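You operate a simulated robot arm through the tools that you are given. There is no shell and no other tool. Be economical: measure what you need, move in short steps, check, and stop when the job is done.

Carry out the task below with a simulated two-armed robot. There is one attempt and no reset: what you move stays moved.

Task
Hang each key fob on the hook with its word, then lock the key box.
Fine: the fobs stand on the site board shelf; hang both, then shut the door, then turn its knob to Locked.
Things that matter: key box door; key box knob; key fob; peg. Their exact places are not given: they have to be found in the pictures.

Only the result counts: the job must be done as asked and must still hold three seconds after the hand-in. Knocking over, shifting, dropping, spilling or breaking anything else fails it.

Robot
Two 7-joint arms with fingered hands on one trunk, on a base that drives. Base frame: it is fixed to the floor where the robot stands at the start and does not move with it; the origin is under the middle of the robot, x ahead of it, y to its left, z up; the surface under the hand at the start is at about z = 0.86. Readings come in m, rad, newtons and seconds.
The left shoulder is at the start at [0.039, 0.13, 1.284], the right one opposite. With the tool pointing down near the work surface each hand reaches from about 0.1 to 0.82 m from the robot's upright axis, wherever it stands, measured 20 degrees to its own side. Places, roughly: key box door [0.4, 0.3, 1.3]; key box knob [0.4, 0.3, 1.3]; peg [0.7, -0.1, 1.3]. Payload 3.7 kg a hand.
The tool frame of a hand sits at the grasp point between the pads (the TCP): z along the fingers, y along the line on which they close. The tips reach 0.025 m beyond it. Largest opening 0.088 m; the body of the gripper starts 0.029 m behind the TCP. The gripper is a hand of 5 fingers: y runs from the thumb to the fingers, the wrist lies at [-0.013, -0.097, -0.162] in the tool frame, and closing takes about 1.5 s.
Orientation is told as [roll, pitch, yaw] about the base's x, y, z axes, in that order, counted from this pose: with the fingers straight down and the wrist toward the robot, the tool's x, y and z point along [0, 1, 0], [1, 0, 0] and [0, 0, -1] of the base frame.

Tools
- The arms move only by the tool arm_command. It takes "left_plan", "right_plan" or both (then of equal length, played together; a hand with none holds still); each is a list of rows, each a list of 3 entries, a list of its own where there are three numbers: the turn, a rotation vector about the base's x, y, z in rad, then the shift along the base's x, y, z in m, then the closure, from 0 (fully open) to 1 (shut). In form: [[[wx, wy, wz], [x, y, z], claw], ...]. A call has 1 to 20 rows; each row shifts and turns the commanded pose from where the row before left it. Rows are played at 5 a second. More than 0.05 m and 0.15 rad between two rows, or a gripper value outside its range, and nothing of the call is played. Where a pose cannot be reached the arm comes as near as it can. A force on the tool above 80 N (or 10 N above the force at the start of the call, whichever is more), or a blocked arm, ends the call early, and 0.2 s more pass. Each finger travels about 0.045 m/s and halts on what it meets, pressing with about 33 N; the grip force reading is that of the motor and also rises with nothing between the fingers. The clock runs only during rows and for 0.2 s after the last one: add rows that do not move to give the fingers time. The reply holds the time, the measured pose of the TCP, the force on the tool along the base axes, the opening and the grip force, in the units named above and with some noise, with the torque about the TCP (base axes, N m) and any sound that the robot's microphone picked up.
- Cameras (640 x 400 px; columns grow to the right, rows downward): "scene" is now at [0.1197, 0.0338, 1.4536]; the picture's right is [0.31, -0.95, 0.01], its down [-0.27, -0.10, -0.96] and it looks along [0.91, 0.29, -0.28] (base axes); focal length 214 px, centre (320, 200). "left" rides on the left gripper at [-0.059, -0.079, -0.105] in its tool frame; the picture's right is [-0.73, -0.32, 0.61], its down [0.62, -0.68, 0.38] and it looks along [0.29, 0.66, 0.70] (tool axes); focal length 234 px, centre (320, 200). "right" rides on the right gripper at [0.059, -0.079, -0.105] in its tool frame; the picture's right is [-0.73, 0.32, -0.61], its down [-0.62, -0.68, 0.38] and it looks along [-0.29, 0.66, 0.70] (tool axes); focal length 234 px, centre (320, 200).
- snapshot(camera): a new picture of that camera. It takes no simulated time.
- move_column(by): slides the trunk up (or, below 0, down) by that many m; the arms and the scene camera ride with it, the base frame stays. It gives what a move gives, with no picture.
- drive_base(legs): drives the robot by 1 to 6 legs, each [ahead, left, turn to the left] in m, m and rad, along the robot's own axes; the way and the turn of a leg run together, so that a leg with both is an arc; at most 1.5 m and 3.142 rad a leg. The arms and the cameras ride along, it lands a little off, and it stops where it bumps. It gives what a move gives.
- hand_shape(shape, hand): the hand has 5 fingers and takes this shape, open, in about a second: jaw (thumb against the fingers, like two jaws); tri (thumb and two fingers); tip (a fingertip pinch); poke (one finger out to press); point (the index stretched); flat (the hand flat); cup (the hand cupped); fist (a fist). The gripper value then closes the fingers along that shape, each until it touches; the sizes above hold for jaw. It gives what a move gives, with no picture.
- pan_tilt(pan, tilt): turns the head with the scene camera to pan (to the left, within 1.396 rad either way) and tilt (down, from -0.506 to 1.204), counted from straight ahead of the robot. It gives what a move gives.
- locate(camera, pixels): there is no depth. For up to 12 entries [column, row, z] of the newest picture of that camera ("zoom" is the newest enlarged one), the place [x, y] in the base frame at which the ray of that pixel passes the height z, good to about 0.002 m. It takes no simulated time.
- zoom(camera, box): a new picture of the part [left, top, right, bottom] of that camera's present view, enlarged. It takes no simulated time.
- sign_off(): hands the job in; it is judged then, once.

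Keep the steps short. Do not move on a guess: measure, check each grasp and each placing, and mend mistakes. In all there are 80 turns and 70 pictures (those below and enlarged ones count). Leave the grippers open and the arms clear of the work at the hand-in unless told otherwise, and finish with a single line.

The tools are called after "Call:" as a command line: name --argument value ..., lists and objects as JSON in quotes. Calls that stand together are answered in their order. arm_command: Moves the arms, as the interface text tells. Its arguments: {"type":"object","properties":{"left_plan":{"type":"array"},"right_plan":{"type":"array"}},"required":[]} The other tools are called the same way: move_column (by) slides the trunk up or down; hand_shape (shape, hand) gives the hand a shape; drive_base (legs) drives the base; pan_tilt (pan, tilt) turns the head that bears the scene camera; snapshot (camera) takes a picture; locate (camera, pixels) gives the place at which the rays of pixels pass given heights; zoom (camera, box) takes an enlarged picture of a part of a camera's view; sign_off () hands the job in.

At the start:

```text
t: 0.0
left_tcp_pos: [0.3502, 0.189, 1.5209]
left_ee_rot: [-0.01, -0.052, 0.004]
left_wrist_force: [-0.2, 0.7, 0.1]
left_ft_torque: [-0.01, -0.03, 0.0]
left_finger_gap: 0.0879
left_grip_force: 0.0
left_shape: jaw
right_tcp_pos: [0.4251, -0.1836, 1.4716]
right_ee_rot: [-0.003, -0.026, 0.007]
right_wrist_force: [0.2, -0.7, 0.1]
right_ft_torque: [0.01, 0.0, 0.0]
right_finger_gap: 0.0877
right_grip_force: 0.1
right_shape: jaw
trunk travel left (down, up): [-0.3, 0.115]
robot x, y, heading: [-0.0014, -0.0024, 0.005]
head pan, tilt: [0.311, 0.311]
```

scene: 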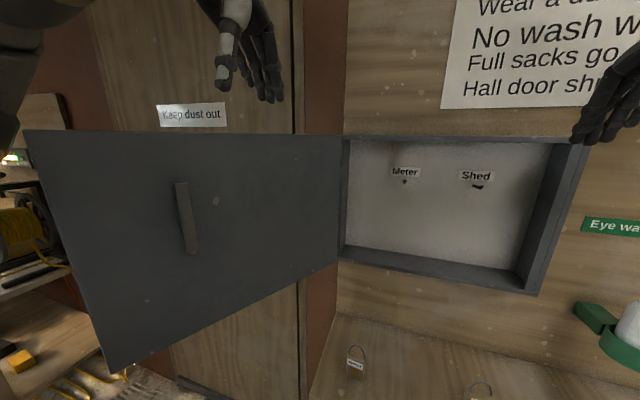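
right: 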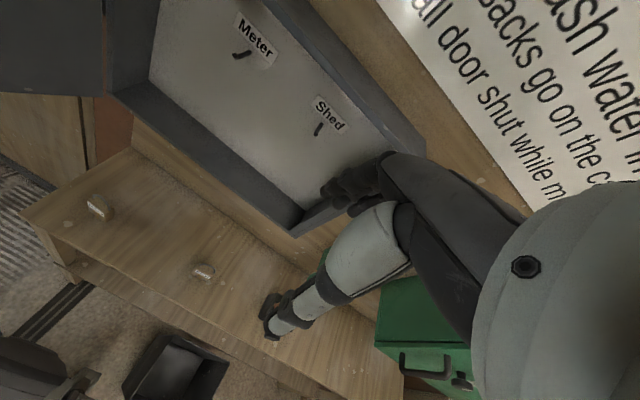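
left: 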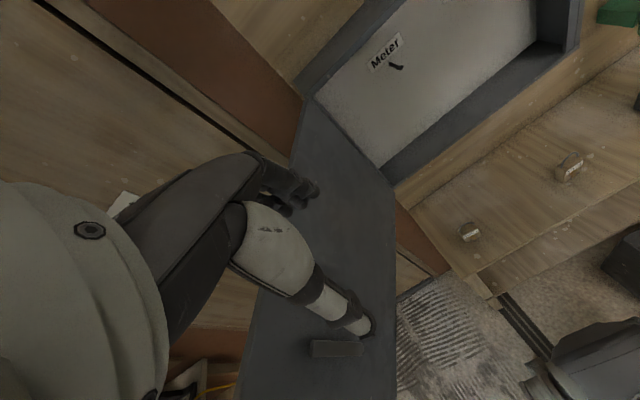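

I see the open box with hooks "Meter" (405,180) and "Shed" (477,185), and two fobs on the shelf below. I'll zoom in on each to measure them.

Call:
pan_tilt --pan 0.1 --tilt 0.6

Call:
snapshot --camera "scene"

Call:
zoom --camera "right" --box '[60, 180, 260, 305]'

Call:
zoom --camera "right" --box '[200, 0, 380, 150]'

```text
t: 0.8
left_tcp_pos: [0.352, 0.1944, 1.5211]
left_ee_rot: [-0.016, -0.061, 0.012]
left_wrist_force: [-0.5, -0.2, 0.3]
left_ft_torque: [0.05, 0.0, -0.01]
left_finger_gap: 0.0877
left_grip_force: 0.0
left_shape: jaw
right_tcp_pos: [0.434, -0.1806, 1.4709]
right_ee_rot: [-0.005, -0.019, 0.008]
right_wrist_force: [0.3, 0.6, -0.5]
right_ft_torque: [0.0, 0.03, -0.04]
right_finger_gap: 0.0877
right_grip_force: 0.1
right_shape: jaw
trunk travel left (down, up): [-0.3, 0.115]
robot x, y, heading: [0.005, 0.0025, 0.008]
head pan, tilt: [0.099, 0.6]
```

```text
66 pictures are left
```

scene: 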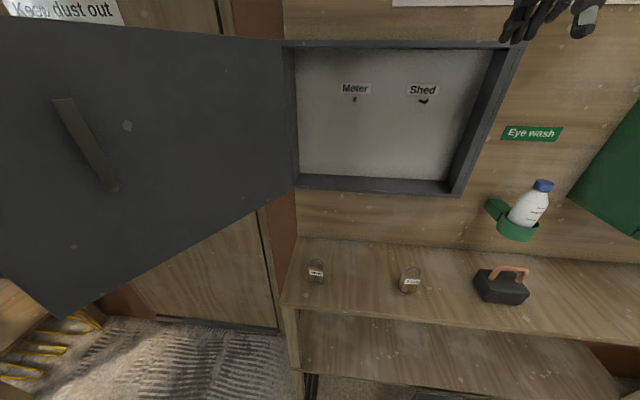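

```text
3.20 times, centred on (160, 242) of right
```

zoom: 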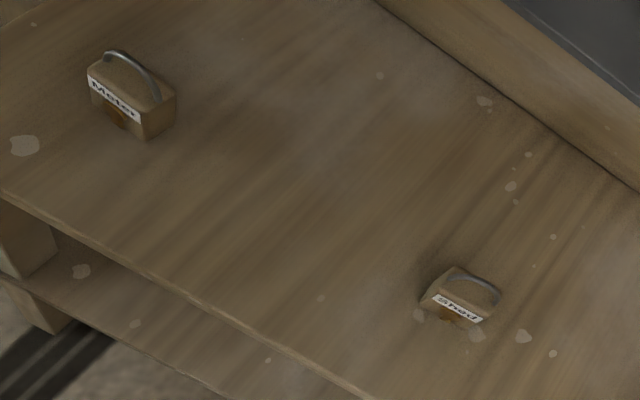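

```text
2.67 times, centred on (290, 75) of right
```

zoom: 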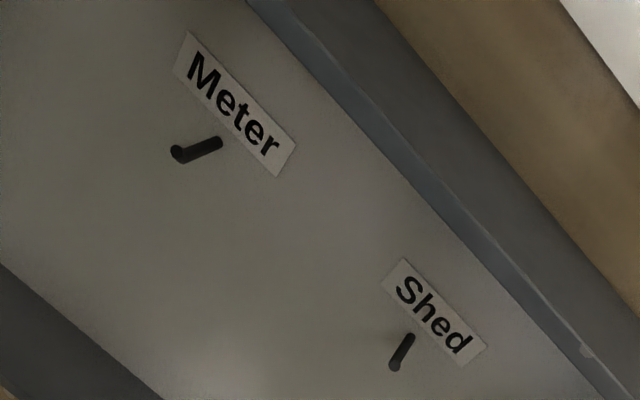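

Fobs: Meter at (316,272) left, Shed at (410,278) right. I'll locate their bases and zoom in for detail.

Call:
zoom --camera "scene" --box '[280, 240, 440, 340]'

Call:
locate --camera "scene" --pixels '[[316, 284, 0.86], [410, 292, 0.86], [285, 302, 0.86], [330, 238, 0.86], [300, 322, 0.86]]'

Call:
zoom --camera "scene" --box '[280, 30, 520, 200]'

```text
4.00 times, centred on (360, 290) of scene
```

zoom: 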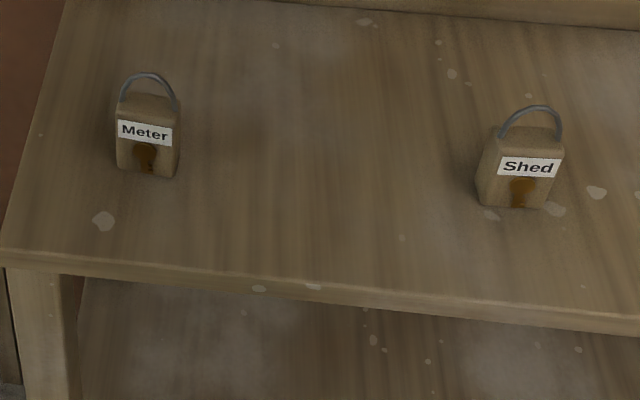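

```text
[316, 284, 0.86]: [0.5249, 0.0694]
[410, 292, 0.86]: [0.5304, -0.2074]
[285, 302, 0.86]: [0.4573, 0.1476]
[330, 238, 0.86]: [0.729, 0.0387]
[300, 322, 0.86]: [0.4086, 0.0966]
```

```text
2.35 times, centred on (400, 115) of scene
```

zoom: 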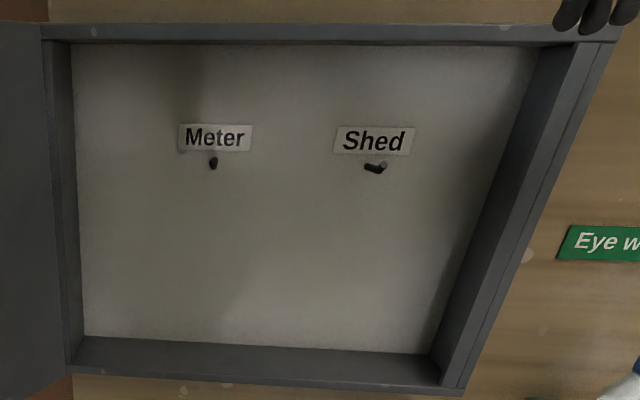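

To confirm the shelf height I need stereo: a new right picture, then the same corners located at several heights.

Call:
snapshot --camera "right"

Call:
locate --camera "scene" --pixels '[[324, 284.5, 0.86], [324, 284.5, 1.0], [417, 292, 0.86], [417, 292, 1.0], [354.5, 98, 1.2], [354.5, 98, 1.3], [420, 102, 1.2], [420, 102, 1.3], [424.5, 99, 1.2], [424.5, 99, 1.3]]'

Call:
locate --camera "right" --pixels '[[107, 222.6, 0.86], [107, 222.6, 1.0], [210.6, 281, 0.86], [210.6, 281, 1.0], [237, 57, 1.2], [237, 57, 1.3], [317, 135, 1.2], [317, 135, 1.3]]'

```text
61 pictures are left
```

right: 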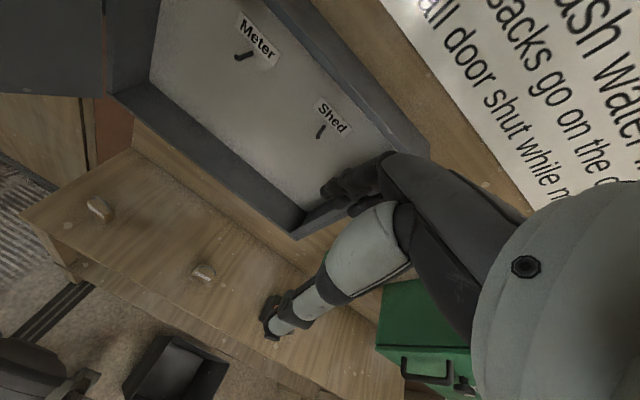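

```text
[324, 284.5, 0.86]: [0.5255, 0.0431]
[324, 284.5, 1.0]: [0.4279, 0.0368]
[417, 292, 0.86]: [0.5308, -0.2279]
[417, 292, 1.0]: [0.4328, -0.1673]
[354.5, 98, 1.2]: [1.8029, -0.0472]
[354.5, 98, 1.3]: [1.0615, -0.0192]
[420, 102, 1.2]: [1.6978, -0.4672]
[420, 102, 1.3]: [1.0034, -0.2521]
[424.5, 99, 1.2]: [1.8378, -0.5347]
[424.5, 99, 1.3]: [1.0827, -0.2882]
```

```text
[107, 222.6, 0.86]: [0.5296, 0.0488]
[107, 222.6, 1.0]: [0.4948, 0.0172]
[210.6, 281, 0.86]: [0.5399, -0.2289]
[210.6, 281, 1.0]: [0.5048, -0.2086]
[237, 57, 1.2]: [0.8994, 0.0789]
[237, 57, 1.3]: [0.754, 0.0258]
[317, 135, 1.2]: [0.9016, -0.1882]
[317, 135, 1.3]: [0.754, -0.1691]
```

Stereo agrees: shelf z≈0.865, Meter peg tip near (0.68,0,1.35), Shed peg tip near (0.69,-0.157,1.346). I'll zoom tighter for finer geometry.

Call:
zoom --camera "scene" --box '[296, 250, 344, 290]'

Call:
zoom --camera "scene" --box '[336, 75, 444, 115]'

Call:
zoom --camera "scene" --box '[390, 256, 438, 296]'

Call:
zoom --camera "scene" --box '[0, 20, 300, 210]'

```text
10.00 times, centred on (320, 270) of scene
```

zoom: 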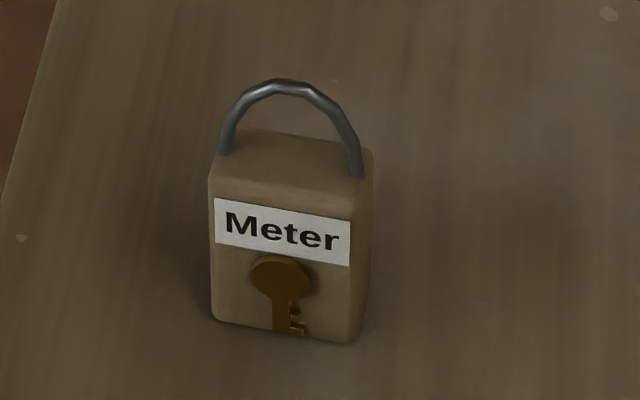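

```text
5.93 times, centred on (390, 95) of scene
```

zoom: 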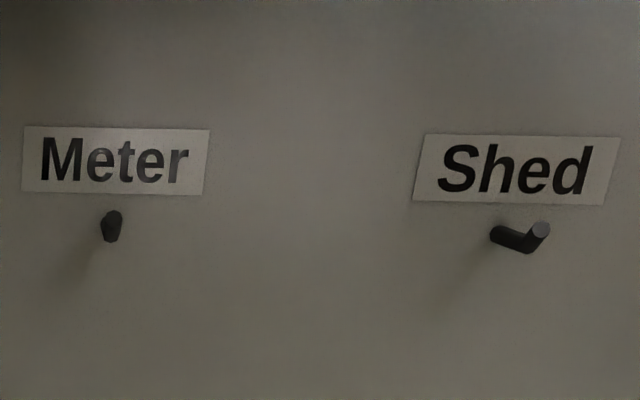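

```text
10.00 times, centred on (414, 276) of scene
```

zoom: 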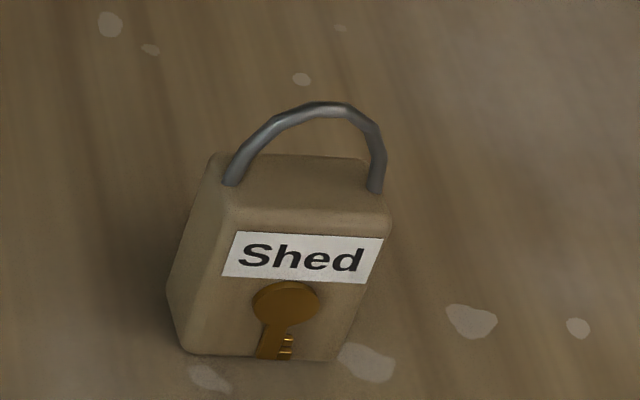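

```text
2.11 times, centred on (150, 115) of scene
```

zoom: 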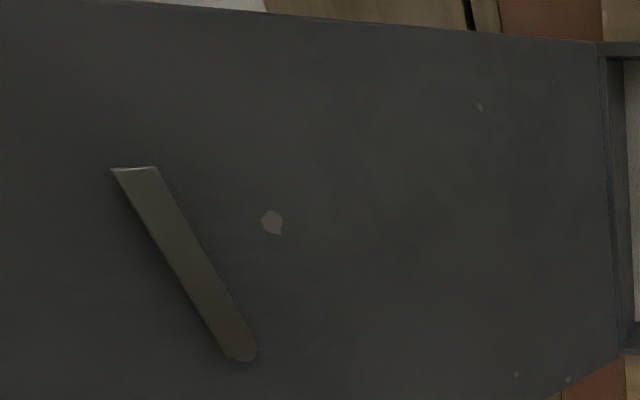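

The pegs are horizontal bars with an upturned tip. Body of each fob is about 46 mm wide with a bail across its top. I'll locate base/elbow/tip of the pegs, fob top corners, and frame corners.

Call:
snapshot --camera "left"

Call:
locate --camera "scene" --pixels '[[419.5, 100.9, 1.34], [425.4, 103.4, 1.34], [427.1, 100.1, 1.34], [354.8, 101, 1.34], [354.8, 97.5, 1.34], [309.2, 282, 0.865], [309.2, 268.5, 0.93], [324.5, 273, 0.93], [323.5, 284, 0.865], [316, 258.5, 0.97], [397, 291, 0.865], [400.5, 277.5, 0.93]]'

Call:
locate --camera "right" --pixels '[[318, 135.7, 1.34], [324.1, 126.7, 1.34], [236.8, 57.4, 1.34], [251, 53.5, 1.34], [318, 135.7, 1.3], [324.1, 126.7, 1.3], [236.8, 57.4, 1.3], [251, 53.5, 1.3]]'

```text
56 pictures are left
```

left: 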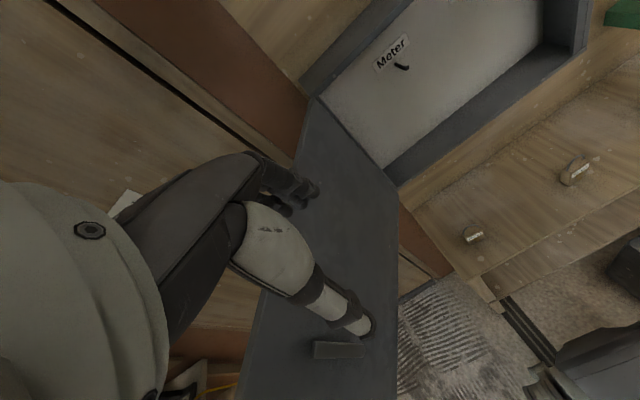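

```text
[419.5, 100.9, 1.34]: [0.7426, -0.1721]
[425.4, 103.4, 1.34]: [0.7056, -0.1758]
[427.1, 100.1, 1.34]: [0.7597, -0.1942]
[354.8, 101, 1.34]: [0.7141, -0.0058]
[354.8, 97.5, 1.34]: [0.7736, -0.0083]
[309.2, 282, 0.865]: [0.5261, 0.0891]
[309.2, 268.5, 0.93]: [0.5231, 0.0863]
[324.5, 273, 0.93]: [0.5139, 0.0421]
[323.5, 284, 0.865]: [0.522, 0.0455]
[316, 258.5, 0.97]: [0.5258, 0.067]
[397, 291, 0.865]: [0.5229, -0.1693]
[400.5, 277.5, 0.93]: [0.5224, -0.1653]
```

```text
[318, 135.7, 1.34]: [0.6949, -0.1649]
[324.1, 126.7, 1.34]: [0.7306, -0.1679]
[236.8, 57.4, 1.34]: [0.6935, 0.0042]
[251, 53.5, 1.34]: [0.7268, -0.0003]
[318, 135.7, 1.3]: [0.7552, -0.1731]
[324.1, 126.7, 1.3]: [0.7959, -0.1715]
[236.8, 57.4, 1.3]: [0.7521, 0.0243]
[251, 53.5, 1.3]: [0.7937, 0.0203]
```

Fob body is z 0.865–0.93, x front 0.524; bail up to about 0.955. Peg bars at z≈1.342, x 0.69–0.73. Before moving the trunk I'll work out where the door is relative to the left arm.

Call:
locate --camera "scene" --pixels '[[65, 100, 1.3], [65, 100, 1.35], [113, 190, 1.25], [113, 190, 1.2], [70, 318, 1.15], [70, 318, 1.1], [284, 42, 1.47], [296, 187, 1.17]]'

Call:
locate --camera "left" --pixels '[[316, 350, 1.3], [316, 350, 1.35], [364, 350, 1.25], [364, 350, 1.2], [398, 188, 1.17], [312, 98, 1.47], [398, 188, 1.12], [312, 98, 1.42]]'

Call:
pan_tilt --pan 0.9 --tilt 0.4

Call:
snapshot --camera "scene"

```text
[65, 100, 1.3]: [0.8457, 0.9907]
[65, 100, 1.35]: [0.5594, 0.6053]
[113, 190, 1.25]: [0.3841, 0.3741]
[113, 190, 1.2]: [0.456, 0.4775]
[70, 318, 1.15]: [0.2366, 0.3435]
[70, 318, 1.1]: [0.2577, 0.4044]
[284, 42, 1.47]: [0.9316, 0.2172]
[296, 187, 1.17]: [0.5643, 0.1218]
```

```text
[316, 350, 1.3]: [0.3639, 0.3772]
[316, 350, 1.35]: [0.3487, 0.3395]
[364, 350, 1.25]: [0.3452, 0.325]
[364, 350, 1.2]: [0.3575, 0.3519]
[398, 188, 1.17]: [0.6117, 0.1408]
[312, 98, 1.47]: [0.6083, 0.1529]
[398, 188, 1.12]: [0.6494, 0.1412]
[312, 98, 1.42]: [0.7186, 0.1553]
```

```text
t: 1.9
left_tcp_pos: [0.3531, 0.1941, 1.5225]
left_ee_rot: [-0.017, -0.059, 0.007]
left_wrist_force: [-0.3, -0.1, 0.7]
left_ft_torque: [-0.02, 0.01, 0.01]
left_finger_gap: 0.0876
left_grip_force: 0.0
left_shape: jaw
right_tcp_pos: [0.4353, -0.1803, 1.4706]
right_ee_rot: [-0.009, -0.019, 0.007]
right_wrist_force: [-0.1, -0.1, 0.4]
right_ft_torque: [0.0, 0.01, -0.02]
right_finger_gap: 0.0876
right_grip_force: 0.0
right_shape: jaw
trunk travel left (down, up): [-0.3, 0.115]
robot x, y, heading: [-0.0006, 0.0048, 0.012]
head pan, tilt: [0.901, 0.4]
```

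```text
55 pictures are left
```

scene: 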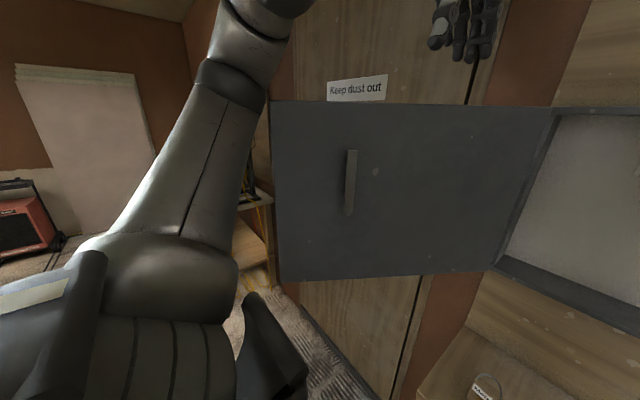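

The door swings out from hinge (0.65,0.145) to about (0.26,0.35), close to the left arm. I'd prefer to shift the base to the right; let me check that the floor there is clear.

Call:
pan_tilt --pan -0.8 --tilt 0.9

Call:
snapshot --camera "scene"

```text
t: 3.6
left_tcp_pos: [0.3537, 0.1959, 1.5221]
left_ee_rot: [-0.017, -0.059, 0.009]
left_wrist_force: [-0.6, 0.5, 0.5]
left_ft_torque: [-0.01, -0.02, 0.01]
left_finger_gap: 0.0876
left_grip_force: 0.2
left_shape: jaw
right_tcp_pos: [0.4352, -0.1782, 1.4706]
right_ee_rot: [-0.007, -0.019, 0.008]
right_wrist_force: [0.2, -0.8, 0.1]
right_ft_torque: [-0.02, 0.0, -0.03]
right_finger_gap: 0.0877
right_grip_force: 0.0
right_shape: jaw
trunk travel left (down, up): [-0.3, 0.115]
robot x, y, heading: [-0.002, 0.0031, 0.007]
head pan, tilt: [-0.799, 0.901]
```

```text
54 pictures are left
```

scene: 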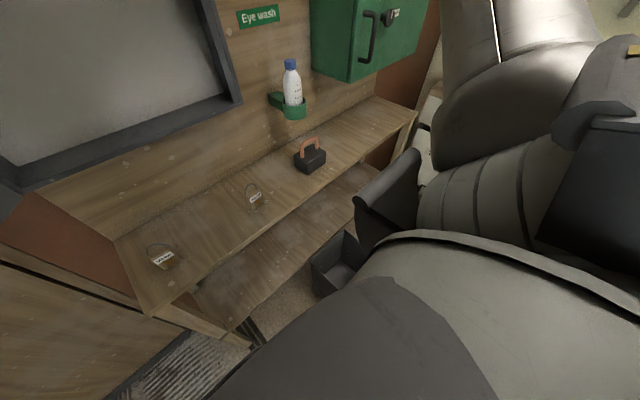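

Call:
locate --camera "scene" --pixels '[[345, 232, 0.3], [312, 262, 0.3], [345, 232, 0.0], [312, 262, 0.0], [318, 298, 0.0], [350, 285, 0.3]]'

Call:
locate --camera "right" --pixels '[[158, 335, 0.3], [228, 362, 0.3], [125, 388, 0.3], [158, 335, 0.0], [125, 388, 0.0]]'

```text
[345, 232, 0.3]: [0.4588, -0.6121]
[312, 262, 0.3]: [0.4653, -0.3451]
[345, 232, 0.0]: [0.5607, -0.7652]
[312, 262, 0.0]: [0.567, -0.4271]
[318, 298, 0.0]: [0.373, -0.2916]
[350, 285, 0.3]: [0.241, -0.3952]
```

```text
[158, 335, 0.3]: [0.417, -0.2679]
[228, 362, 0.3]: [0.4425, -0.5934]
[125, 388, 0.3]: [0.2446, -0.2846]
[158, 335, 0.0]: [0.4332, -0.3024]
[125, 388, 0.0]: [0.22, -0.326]
```

A bin stands on the floor at the right, so I won't drive. I'll first orient the right hand: pitch it forward to 30° below horizontal, then roll so it closes sideways, while backing 0.05 m.

Call:
arm_command --right_plan '[[[0, -0.1496, 0], [-0.01, 0, 0], 0], [[0, -0.1496, 0], [-0.01, 0, 0], 0], [[0, -0.1496, 0], [-0.01, 0, 0], 0], [[0, -0.1496, 0], [-0.01, 0, 0], 0], [[0, -0.1496, 0], [-0.01, 0, 0], 0], [[0, -0.1496, 0], [0, 0, 0], 0], [[0, -0.1496, 0], [0, 0, 0], 0], [[0.1237, 0, -0.0714], [0, 0, 0], 0], [[0.1237, 0, -0.0714], [0, 0, 0], 0], [[0.1237, 0, -0.0714], [0, 0, 0], 0], [[0.1237, 0, -0.0714], [0, 0, 0], 0], [[0.1237, 0, -0.0714], [0, 0, 0], 0], [[0.1237, 0, -0.0714], [0, 0, 0], 0], [[0.1237, 0, -0.0714], [0, 0, 0], 0], [[0.1237, 0, -0.0714], [0, 0, 0], 0], [[0.1237, 0, -0.0714], [0, 0, 0], 0], [[0.1237, 0, -0.0714], [0, 0, 0], 0], [[0.1237, 0, -0.0714], [0, 0, 0], 0], [[0, 0, 0], [0, 0, 0], 0]]'

Call:
pan_tilt --pan -0.1 --tilt 0.6

Call:
snapshot --camera "scene"

Call:
snapshot --camera "right"

```text
t: 7.8
left_tcp_pos: [0.357, 0.2005, 1.5222]
left_ee_rot: [-0.022, -0.064, 0.02]
left_wrist_force: [0.1, -0.2, -0.5]
left_ft_torque: [-0.01, -0.02, 0.03]
left_finger_gap: 0.0877
left_grip_force: 0.1
left_shape: jaw
right_tcp_pos: [0.4083, -0.1778, 1.4857]
right_ee_rot: [1.061, -0.006, -1.561]
right_wrist_force: [0.0, 0.1, 0.3]
right_ft_torque: [0.03, 0.02, 0.03]
right_finger_gap: 0.0875
right_grip_force: 0.0
right_shape: jaw
right hand out of reach, approached as far as the arm can: row 7
trunk travel left (down, up): [-0.3, 0.115]
robot x, y, heading: [0.0007, 0.0027, 0.012]
head pan, tilt: [-0.799, 0.901]
stopped in row 19 (right hand): the arm was blocked; the commanded pose is now the measured one
```

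```text
t: 8.9
left_tcp_pos: [0.3569, 0.1993, 1.5206]
left_ee_rot: [-0.022, -0.061, 0.017]
left_wrist_force: [0.8, -0.2, -0.2]
left_ft_torque: [0.01, -0.01, 0.01]
left_finger_gap: 0.0877
left_grip_force: 0.0
left_shape: jaw
right_tcp_pos: [0.405, -0.1781, 1.4876]
right_ee_rot: [1.065, -0.009, -1.564]
right_wrist_force: [-0.8, -0.1, -0.3]
right_ft_torque: [0.02, -0.01, 0.01]
right_finger_gap: 0.0879
right_grip_force: 0.0
right_shape: jaw
trunk travel left (down, up): [-0.3, 0.115]
robot x, y, heading: [0.0042, -0.0025, 0.015]
head pan, tilt: [-0.099, 0.6]
```

```text
53 pictures are left
```

scene: 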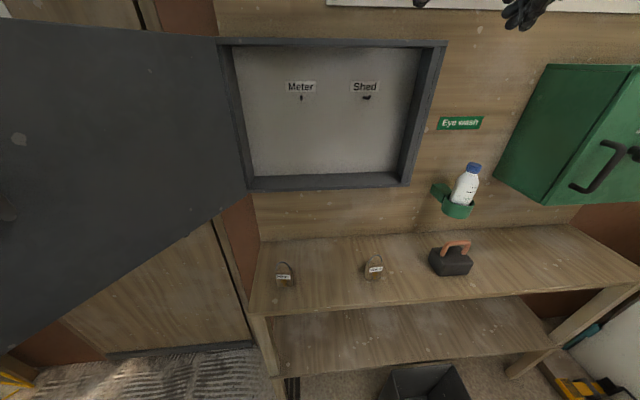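

```text
52 pictures are left
```

right: 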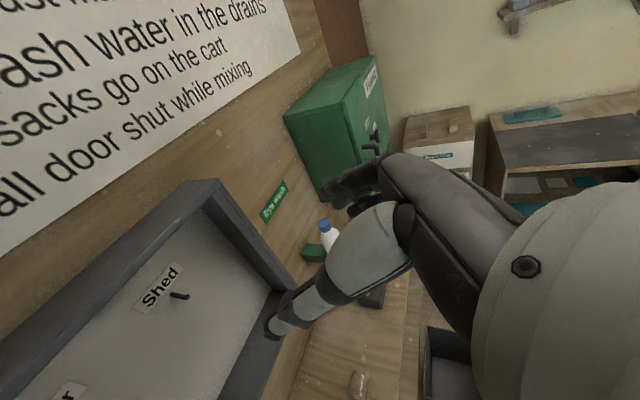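

The hand is oriented as wanted (roll 1.06, yaw −1.56). Now lower it straight down in front of the shelf to z≈0.97, shifting y to −0.20.

Call:
arm_command --right_plan '[[[0, 0, 0], [-0.005, -0.002, -0.047], 0], [[0, 0, 0], [0, -0.002, -0.047], 0], [[0, 0, 0], [0, -0.002, -0.047], 0], [[0, 0, 0], [0, -0.002, -0.047], 0], [[0, 0, 0], [0, -0.002, -0.047], 0], [[0, 0, 0], [0, -0.002, -0.047], 0], [[0, 0, 0], [0, -0.002, -0.047], 0], [[0, 0, 0], [0, -0.002, -0.047], 0], [[0, 0, 0], [0, -0.002, -0.047], 0], [[0, 0, 0], [0, -0.002, -0.047], 0], [[0, 0, 0], [0, -0.002, -0.047], 0], [[0, 0, 0], [0, 0, 0], 0]]'

Call:
snapshot --camera "scene"

Call:
snapshot --camera "right"

```text
t: 11.5
left_tcp_pos: [0.3576, 0.1976, 1.5215]
left_ee_rot: [-0.021, -0.064, 0.017]
left_wrist_force: [0.2, -0.5, 0.2]
left_ft_torque: [-0.03, 0.01, -0.01]
left_finger_gap: 0.0875
left_grip_force: 0.1
left_shape: jaw
right_tcp_pos: [0.4419, -0.1868, 0.9788]
right_ee_rot: [1.065, -0.009, -1.565]
right_wrist_force: [0.2, -0.2, -0.6]
right_ft_torque: [-0.04, 0.03, -0.06]
right_finger_gap: 0.0876
right_grip_force: 0.1
right_shape: jaw
right hand out of reach, approached as far as the arm can: row 4, 5, 6
trunk travel left (down, up): [-0.3, 0.115]
robot x, y, heading: [0.0018, -0.0003, 0.014]
head pan, tilt: [-0.099, 0.6]
```

```text
51 pictures are left
```

scene: 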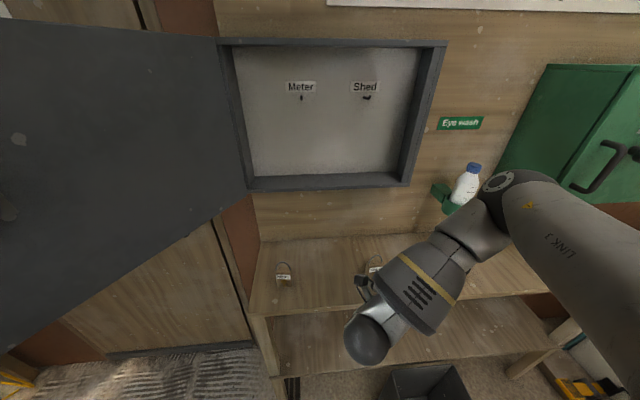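

```text
50 pictures are left
```

right: 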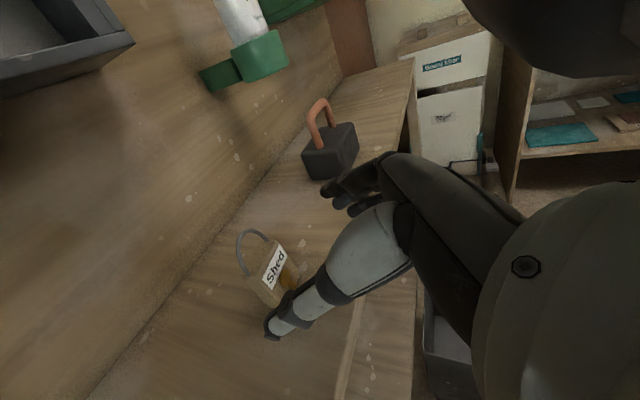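

Now a closer look at the Shed fob from the right hand camera.

Call:
zoom --camera "right" --box '[216, 216, 328, 286]'

Call:
zoom --camera "scene" --box '[336, 240, 416, 290]'

```text
5.71 times, centred on (272, 251) of right
```

zoom: 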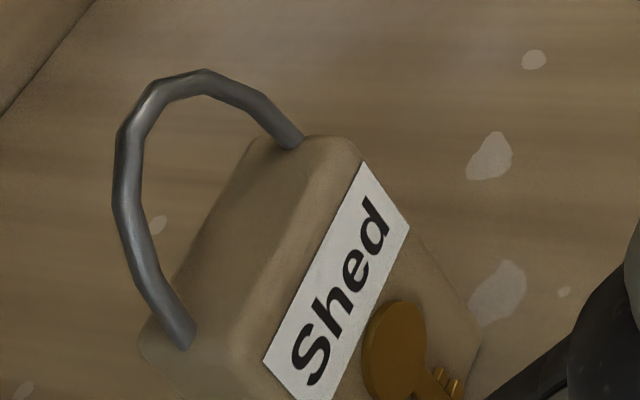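

```text
8.00 times, centred on (376, 265) of scene
```

zoom: 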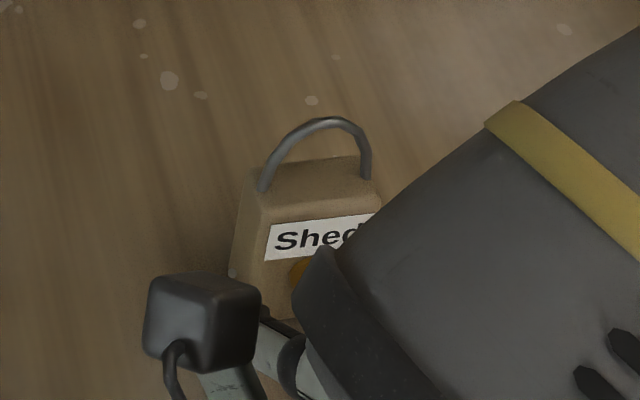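

Call:
locate --camera "right" --pixels '[[267.1, 241, 0.93], [248.7, 276, 0.93], [240.5, 235.2, 0.96], [267.1, 241, 0.95], [248.7, 276, 0.95], [240.5, 235.2, 0.98], [280, 225, 0.93]]'

Call:
locate --camera "scene" --pixels '[[381.75, 261.9, 0.93], [368.9, 263.5, 0.93], [376.6, 254.75, 0.96], [381.75, 261.9, 0.95], [368.9, 263.5, 0.95], [376.6, 254.75, 0.98]]'

```text
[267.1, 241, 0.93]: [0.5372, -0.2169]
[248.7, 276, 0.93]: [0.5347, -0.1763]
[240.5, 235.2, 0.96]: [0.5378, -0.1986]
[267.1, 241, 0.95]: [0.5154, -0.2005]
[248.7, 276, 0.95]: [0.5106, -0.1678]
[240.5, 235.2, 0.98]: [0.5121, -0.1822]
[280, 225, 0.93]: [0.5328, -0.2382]
```

```text
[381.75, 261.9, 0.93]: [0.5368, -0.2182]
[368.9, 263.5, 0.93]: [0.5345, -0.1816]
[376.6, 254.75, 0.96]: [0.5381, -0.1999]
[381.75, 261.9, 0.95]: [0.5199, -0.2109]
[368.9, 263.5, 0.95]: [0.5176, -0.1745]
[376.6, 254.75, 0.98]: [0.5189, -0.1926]
```

Stereo agrees well: Shed bail plane x≈0.536, centre y≈−0.1985, feet z 0.93, top 0.96. I go down to z≈0.905 and align y, then check.

Call:
arm_command --right_plan '[[[0, 0, 0], [0, -0.006, -0.037], 0], [[0, 0, 0], [0, -0.006, -0.037], 0], [[0, 0, 0], [0.02, 0, 0], 0], [[0, 0, 0], [0, 0, 0], 0]]'

Call:
zoom --camera "right" --box '[160, 100, 480, 350]'

Call:
snapshot --camera "scene"

```text
t: 12.5
left_tcp_pos: [0.3575, 0.1986, 1.5226]
left_ee_rot: [-0.021, -0.062, 0.017]
left_wrist_force: [-0.1, 0.4, -0.5]
left_ft_torque: [0.01, -0.02, 0.03]
left_finger_gap: 0.088
left_grip_force: 0.0
left_shape: jaw
right_tcp_pos: [0.4616, -0.2005, 0.9059]
right_ee_rot: [1.063, -0.008, -1.564]
right_wrist_force: [0.2, -0.3, 0.3]
right_ft_torque: [0.04, 0.0, 0.01]
right_finger_gap: 0.0878
right_grip_force: 0.1
right_shape: jaw
trunk travel left (down, up): [-0.3, 0.115]
robot x, y, heading: [0.0022, -0.0008, 0.011]
head pan, tilt: [-0.099, 0.6]
```

```text
1.60 times, centred on (320, 225) of right
```

zoom: 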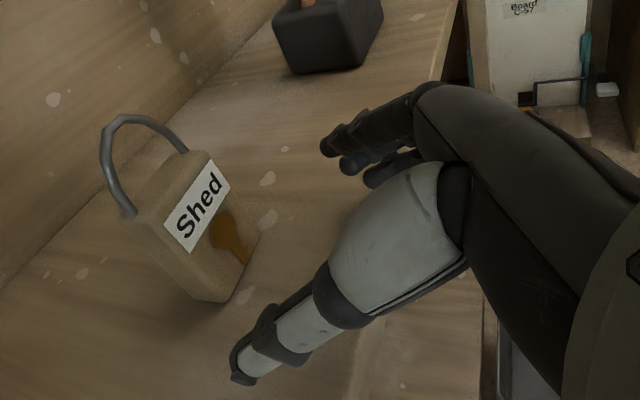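

```text
46 pictures are left
```

scene: 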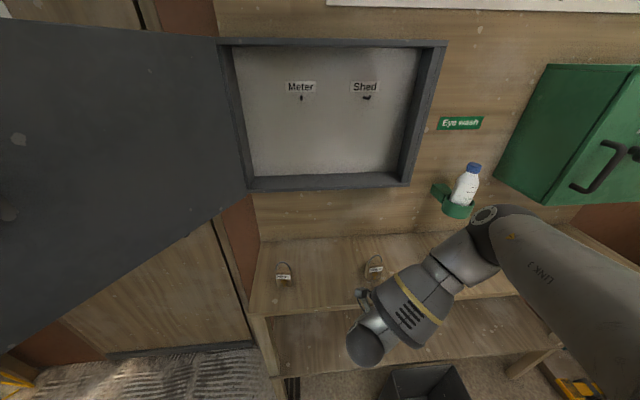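

The elbow sits forward to the right, near the eye-wash bottle; I want to know how near.

Call:
locate --camera "scene" --pixels '[[490, 215, 1.0], [490, 215, 1.1], [490, 215, 1.2], [462, 205, 1.0], [462, 205, 1.05], [450, 272, 0.865], [472, 265, 0.865], [432, 262, 0.865], [455, 245, 0.94], [415, 300, 1.0]]'

Call:
snapshot --camera "left"

```text
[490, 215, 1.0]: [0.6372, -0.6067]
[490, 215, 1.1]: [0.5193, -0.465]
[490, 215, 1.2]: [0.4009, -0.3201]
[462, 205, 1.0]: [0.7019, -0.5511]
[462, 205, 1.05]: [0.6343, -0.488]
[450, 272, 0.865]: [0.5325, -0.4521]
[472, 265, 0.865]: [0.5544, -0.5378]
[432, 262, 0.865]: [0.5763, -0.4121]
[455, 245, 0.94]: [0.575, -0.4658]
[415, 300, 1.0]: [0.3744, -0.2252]
```

```text
45 pictures are left
```

left: 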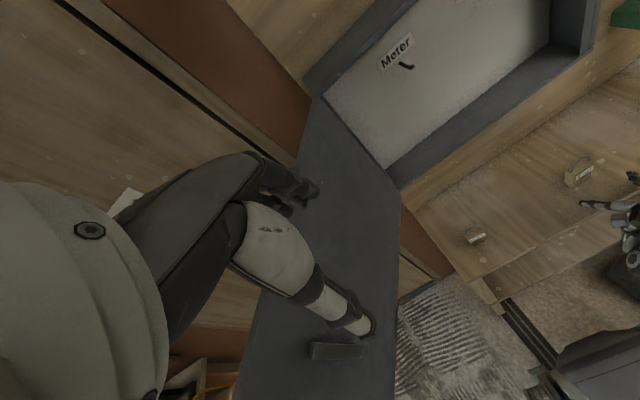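

The elbow is likely near (0.40,−0.32,1.2), well short of the bottle and above the black weight. Forward 0.062 m to the fob with open fingers.

Call:
arm_command --right_plan '[[[0, 0, 0], [0.02, 0, 0], 0], [[0, 0, 0], [0.02, 0.001, 0], 0], [[0, 0, 0], [0.022, 0.001, 0], 0], [[0, 0, 0], [0, 0, 0], 0]]'

Call:
zoom --camera "right" --box '[160, 100, 480, 350]'

Call:
zoom --camera "scene" --box '[330, 160, 530, 300]'

```text
t: 13.5
left_tcp_pos: [0.3571, 0.198, 1.5213]
left_ee_rot: [-0.022, -0.062, 0.016]
left_wrist_force: [-0.6, 0.1, 0.7]
left_ft_torque: [0.0, 0.0, 0.03]
left_finger_gap: 0.0875
left_grip_force: 0.1
left_shape: jaw
right_tcp_pos: [0.5236, -0.1988, 0.9079]
right_ee_rot: [1.065, -0.01, -1.565]
right_wrist_force: [0.1, -0.5, 0.8]
right_ft_torque: [0.01, -0.04, -0.01]
right_finger_gap: 0.0877
right_grip_force: 0.0
right_shape: jaw
trunk travel left (down, up): [-0.3, 0.115]
robot x, y, heading: [-0.0022, 0.0007, 0.011]
head pan, tilt: [-0.099, 0.6]
```

```text
1.60 times, centred on (320, 225) of right
```

zoom: 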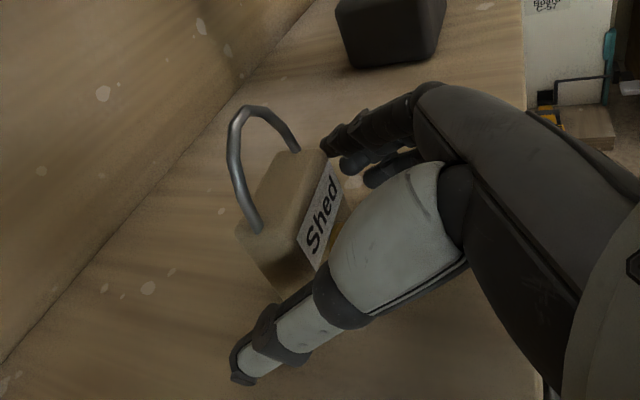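

```text
2.86 times, centred on (430, 230) of scene
```

zoom: 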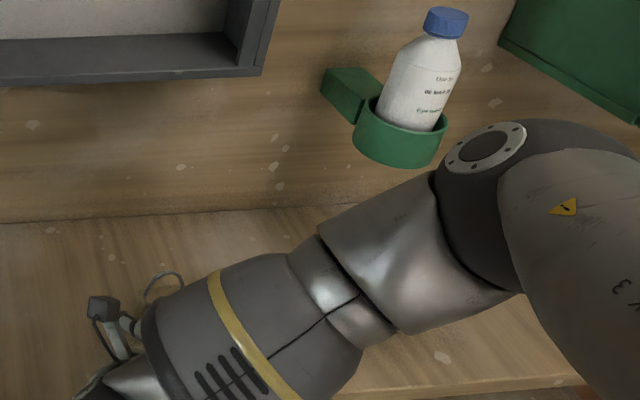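

The fob lies between thumb and fingers. Close.

Call:
arm_command --right_plan '[[[0, 0, 0], [0, 0, 0], 0.2], [[0, 0, 0], [0, 0, 0], 0.3], [[0, 0, 0], [0, 0, 0], 0.4], [[0, 0, 0], [0, 0, 0], 0.5], [[0, 0, 0], [0, 0, 0], 0.6], [[0, 0, 0], [0, 0, 0], 0.7], [[0, 0, 0], [0, 0, 0], 0.8], [[0, 0, 0], [0, 0, 0], 0.9], [[0, 0, 0], [0, 0, 0], 1], [[0, 0, 0], [0, 0, 0], 1], [[0, 0, 0], [0, 0, 0], 1], [[0, 0, 0], [0, 0, 0], 1]]'

Call:
zoom --camera "right" --box '[160, 100, 480, 350]'

```text
t: 16.1
left_tcp_pos: [0.357, 0.1982, 1.5219]
left_ee_rot: [-0.02, -0.064, 0.017]
left_wrist_force: [0.4, 0.1, 0.8]
left_ft_torque: [0.02, 0.02, -0.01]
left_finger_gap: 0.0876
left_grip_force: 0.1
left_shape: jaw
right_tcp_pos: [0.5228, -0.1994, 0.908]
right_ee_rot: [1.064, -0.009, -1.564]
right_wrist_force: [-0.5, 0.2, 0.2]
right_ft_torque: [0.0, -0.02, -0.02]
right_finger_gap: 0.0396
right_grip_force: 33.9
right_shape: jaw
trunk travel left (down, up): [-0.3, 0.115]
robot x, y, heading: [0.0032, -0.0022, 0.013]
head pan, tilt: [-0.099, 0.6]
```

```text
1.60 times, centred on (320, 225) of right
```

zoom: 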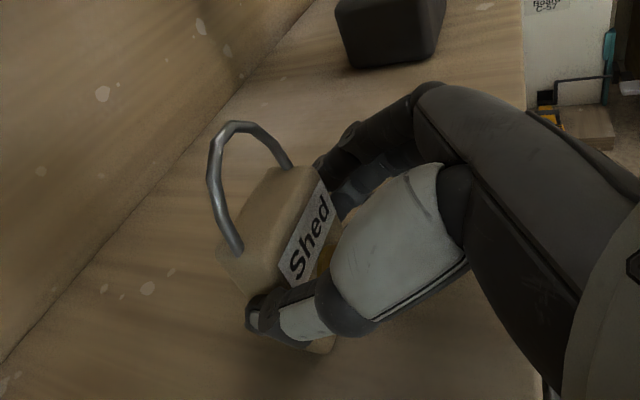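

Gripped at gap 0.040. Lift 0.1 m and back a little, then check.

Call:
arm_command --right_plan '[[[0, 0, 0], [0, 0, 0.02], 1], [[0, 0, 0], [-0.01, 0, 0.04], 1], [[0, 0, 0], [-0.02, 0, 0.04], 1], [[0, 0, 0], [-0.02, 0, 0.04], 1], [[0, 0, 0], [0, 0, 0.04], 1], [[0, 0, 0], [0, 0, 0.04], 1], [[0, 0, 0], [0, 0, 0.04], 1], [[0, 0, 0], [0, 0, 0], 1]]'

Call:
snapshot --camera "scene"

Call:
snapshot --camera "right"

```text
t: 17.9
left_tcp_pos: [0.3572, 0.1983, 1.5224]
left_ee_rot: [-0.02, -0.063, 0.018]
left_wrist_force: [0.4, 0.2, 0.5]
left_ft_torque: [-0.01, -0.05, 0.03]
left_finger_gap: 0.0877
left_grip_force: 0.1
left_shape: jaw
right_tcp_pos: [0.4674, -0.1989, 1.1666]
right_ee_rot: [1.062, -0.009, -1.565]
right_wrist_force: [0.1, 0.2, -0.6]
right_ft_torque: [-0.04, 0.01, -0.03]
right_finger_gap: 0.0402
right_grip_force: 32.6
right_shape: jaw
trunk travel left (down, up): [-0.3, 0.115]
robot x, y, heading: [-0.0001, 0.0002, 0.004]
head pan, tilt: [-0.099, 0.6]
```

```text
41 pictures are left
```

scene: 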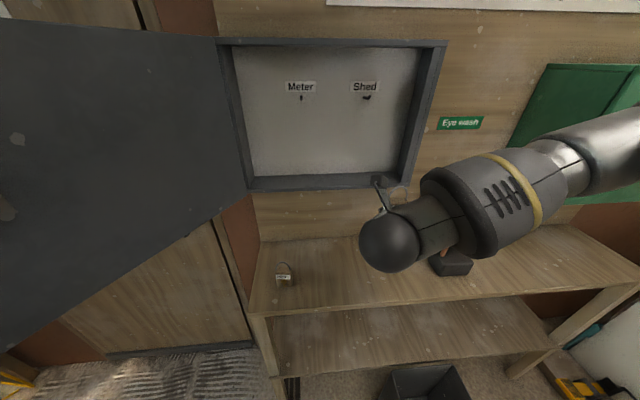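

```text
40 pictures are left
```

right: 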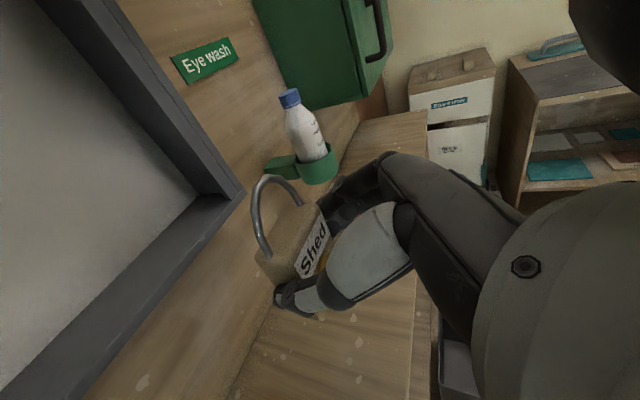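

The fob lifted cleanly. I'll measure the bail in the hand (hand-camera view).

Call:
zoom --camera "right" --box '[220, 150, 348, 230]'

Call:
zoom --camera "right" --box '[236, 160, 348, 330]'

```text
5.00 times, centred on (284, 190) of right
```

zoom: 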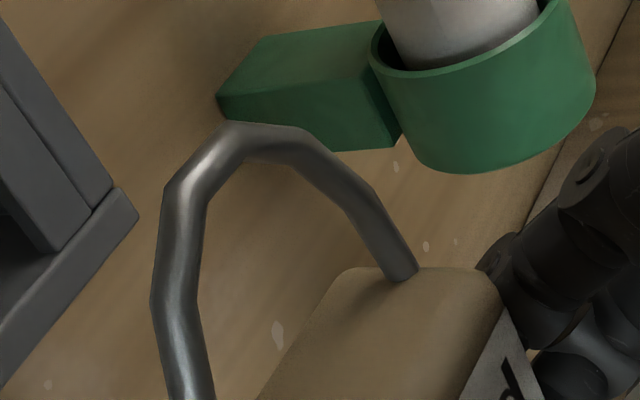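

```text
2.35 times, centred on (292, 245) of right
```

zoom: 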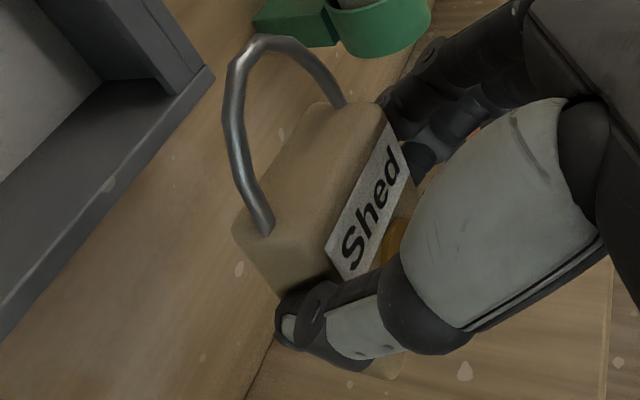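

Call:
locate --camera "right" --pixels '[[300.6, 204.4, 1.188], [268.6, 257.7, 1.188], [254, 186, 1.218], [300.6, 204.4, 1.193], [268.6, 257.7, 1.193]]'

```text
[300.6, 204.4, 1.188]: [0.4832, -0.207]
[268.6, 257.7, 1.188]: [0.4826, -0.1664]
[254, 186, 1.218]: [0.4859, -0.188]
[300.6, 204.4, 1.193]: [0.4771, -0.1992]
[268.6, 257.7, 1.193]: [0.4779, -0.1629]
```

In hand: bail centre is TCP + (0.0145, 0.0125, window centre 0.0345). Check the box's right frame position for finger clearance.

Call:
locate --camera "right" --pixels '[[245, 190, 1.16], [245, 190, 1.18], [245, 190, 1.2], [200, 193, 1.18], [200, 193, 1.2]]'

Call:
locate --camera "scene" --pixels '[[406, 187, 1.16], [406, 187, 1.18], [406, 187, 1.2], [445, 42, 1.45], [445, 42, 1.48], [218, 40, 1.47], [400, 172, 1.18]]'

```text
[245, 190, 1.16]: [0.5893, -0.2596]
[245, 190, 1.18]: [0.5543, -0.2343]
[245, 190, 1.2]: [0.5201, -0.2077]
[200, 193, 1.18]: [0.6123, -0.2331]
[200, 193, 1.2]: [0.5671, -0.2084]
```

```text
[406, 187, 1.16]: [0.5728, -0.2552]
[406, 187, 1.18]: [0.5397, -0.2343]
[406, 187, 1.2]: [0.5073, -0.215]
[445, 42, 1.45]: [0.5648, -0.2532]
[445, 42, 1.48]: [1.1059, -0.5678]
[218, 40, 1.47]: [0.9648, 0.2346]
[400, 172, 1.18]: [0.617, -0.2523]
```

Frame right inner edge is near y≈−0.25, so I'll open only partly on release. Now raise to z 1.311, shift y to −0.1805, and advance to x≈0.60, then look.

Call:
arm_command --right_plan '[[[0, 0, 0], [0, 0.006, 0.048], 1], [[0, 0, 0], [0, 0.006, 0.048], 1], [[0, 0, 0], [0, 0.0065, 0.0485], 1], [[0, 0, 0], [0.033, 0, 0], 1], [[0, 0, 0], [0.033, 0, 0], 1], [[0, 0, 0], [0.033, 0, 0], 1], [[0, 0, 0], [0.033, 0, 0], 1], [[0, 0, 0], [0, 0, 0], 1], [[0, 0, 0], [0, 0, 0], 1]]'

Call:
snapshot --camera "scene"

Call:
snapshot --camera "right"

```text
t: 19.9
left_tcp_pos: [0.3585, 0.1988, 1.5226]
left_ee_rot: [-0.022, -0.062, 0.018]
left_wrist_force: [-0.2, 0.3, 0.3]
left_ft_torque: [0.01, 0.02, 0.04]
left_finger_gap: 0.0878
left_grip_force: 0.0
left_shape: jaw
right_tcp_pos: [0.5987, -0.1815, 1.312]
right_ee_rot: [1.064, -0.008, -1.564]
right_wrist_force: [0.4, 0.1, -0.1]
right_ft_torque: [-0.04, 0.0, 0.0]
right_finger_gap: 0.0398
right_grip_force: 33.6
right_shape: jaw
trunk travel left (down, up): [-0.3, 0.115]
robot x, y, heading: [-0.002, -0.0006, 0.013]
head pan, tilt: [-0.099, 0.6]
```

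```text
37 pictures are left
```

scene: 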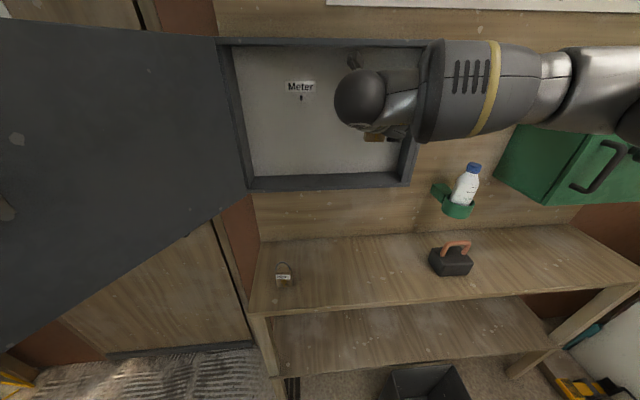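

```text
36 pictures are left
```

right: 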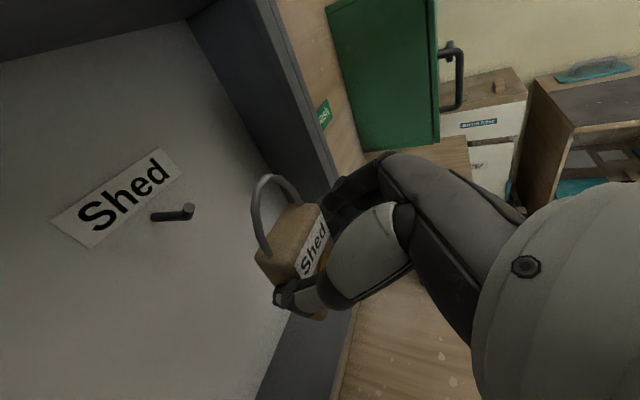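

Clear view of the Shed peg: base (153,217), elbow (188,216), tip top (188,207). Zoom to measure peg and bail with the same camera.

Call:
zoom --camera "right" --box '[140, 160, 300, 270]'

Call:
locate --camera "right" --pixels '[[153, 217, 1.342], [188, 216, 1.342], [188, 208, 1.352], [300.6, 204.4, 1.3335], [268.6, 257.7, 1.3335], [188, 216, 1.337], [188, 216, 1.347]]'

```text
3.64 times, centred on (220, 215) of right
```

zoom: 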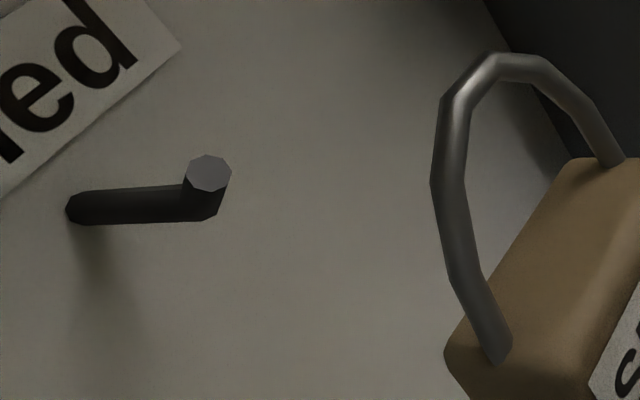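

```text
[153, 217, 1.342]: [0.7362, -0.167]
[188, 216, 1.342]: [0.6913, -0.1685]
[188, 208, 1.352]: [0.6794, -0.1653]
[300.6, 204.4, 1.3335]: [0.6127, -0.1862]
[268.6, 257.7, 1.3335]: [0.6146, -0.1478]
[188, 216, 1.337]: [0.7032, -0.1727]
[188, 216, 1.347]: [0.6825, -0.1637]
```

Bail centre y −0.167 vs peg −0.168; window z 1.333–1.358 vs peg 1.338–1.35: aligned. Advance 0.06 m and look.

Call:
arm_command --right_plan '[[[0, 0, 0], [0.02, 0, 0], 1], [[0, 0, 0], [0.02, -0.001, 0], 1], [[0, 0, 0], [0.02, 0, 0], 1], [[0, 0, 0], [0, 0, 0], 1], [[0, 0, 0], [0, 0, 0], 1]]'

Call:
zoom --camera "right" --box '[180, 140, 340, 270]'

```text
t: 21.1
left_tcp_pos: [0.3582, 0.198, 1.5207]
left_ee_rot: [-0.022, -0.062, 0.014]
left_wrist_force: [0.6, -0.9, 0.4]
left_ft_torque: [0.02, -0.01, 0.0]
left_finger_gap: 0.0879
left_grip_force: 0.1
left_shape: jaw
right_tcp_pos: [0.6567, -0.183, 1.3144]
right_ee_rot: [1.063, -0.008, -1.564]
right_wrist_force: [-2.0, 1.5, 0.3]
right_ft_torque: [-0.06, -0.06, 0.1]
right_finger_gap: 0.0398
right_grip_force: 33.0
right_shape: jaw
trunk travel left (down, up): [-0.3, 0.115]
robot x, y, heading: [0.0009, -0.0003, 0.01]
head pan, tilt: [-0.099, 0.6]
```

```text
3.08 times, centred on (260, 205) of right
```

zoom: 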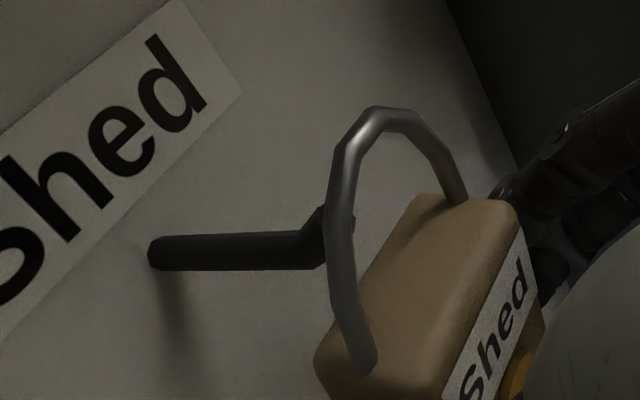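

Force is tiny (2 N). Measure tip, elbow and bail feet again in this view.

Call:
locate --camera "zoom" --pixels '[[345, 212, 1.347], [315, 252, 1.342], [155, 252, 1.342], [367, 365, 1.336], [457, 197, 1.336], [335, 170, 1.36], [345, 212, 1.352]]'

```text
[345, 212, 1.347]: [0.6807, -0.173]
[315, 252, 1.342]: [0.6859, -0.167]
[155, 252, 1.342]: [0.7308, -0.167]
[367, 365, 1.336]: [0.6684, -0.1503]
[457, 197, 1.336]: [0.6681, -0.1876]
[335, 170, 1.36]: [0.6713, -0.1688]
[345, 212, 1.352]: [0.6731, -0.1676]
```

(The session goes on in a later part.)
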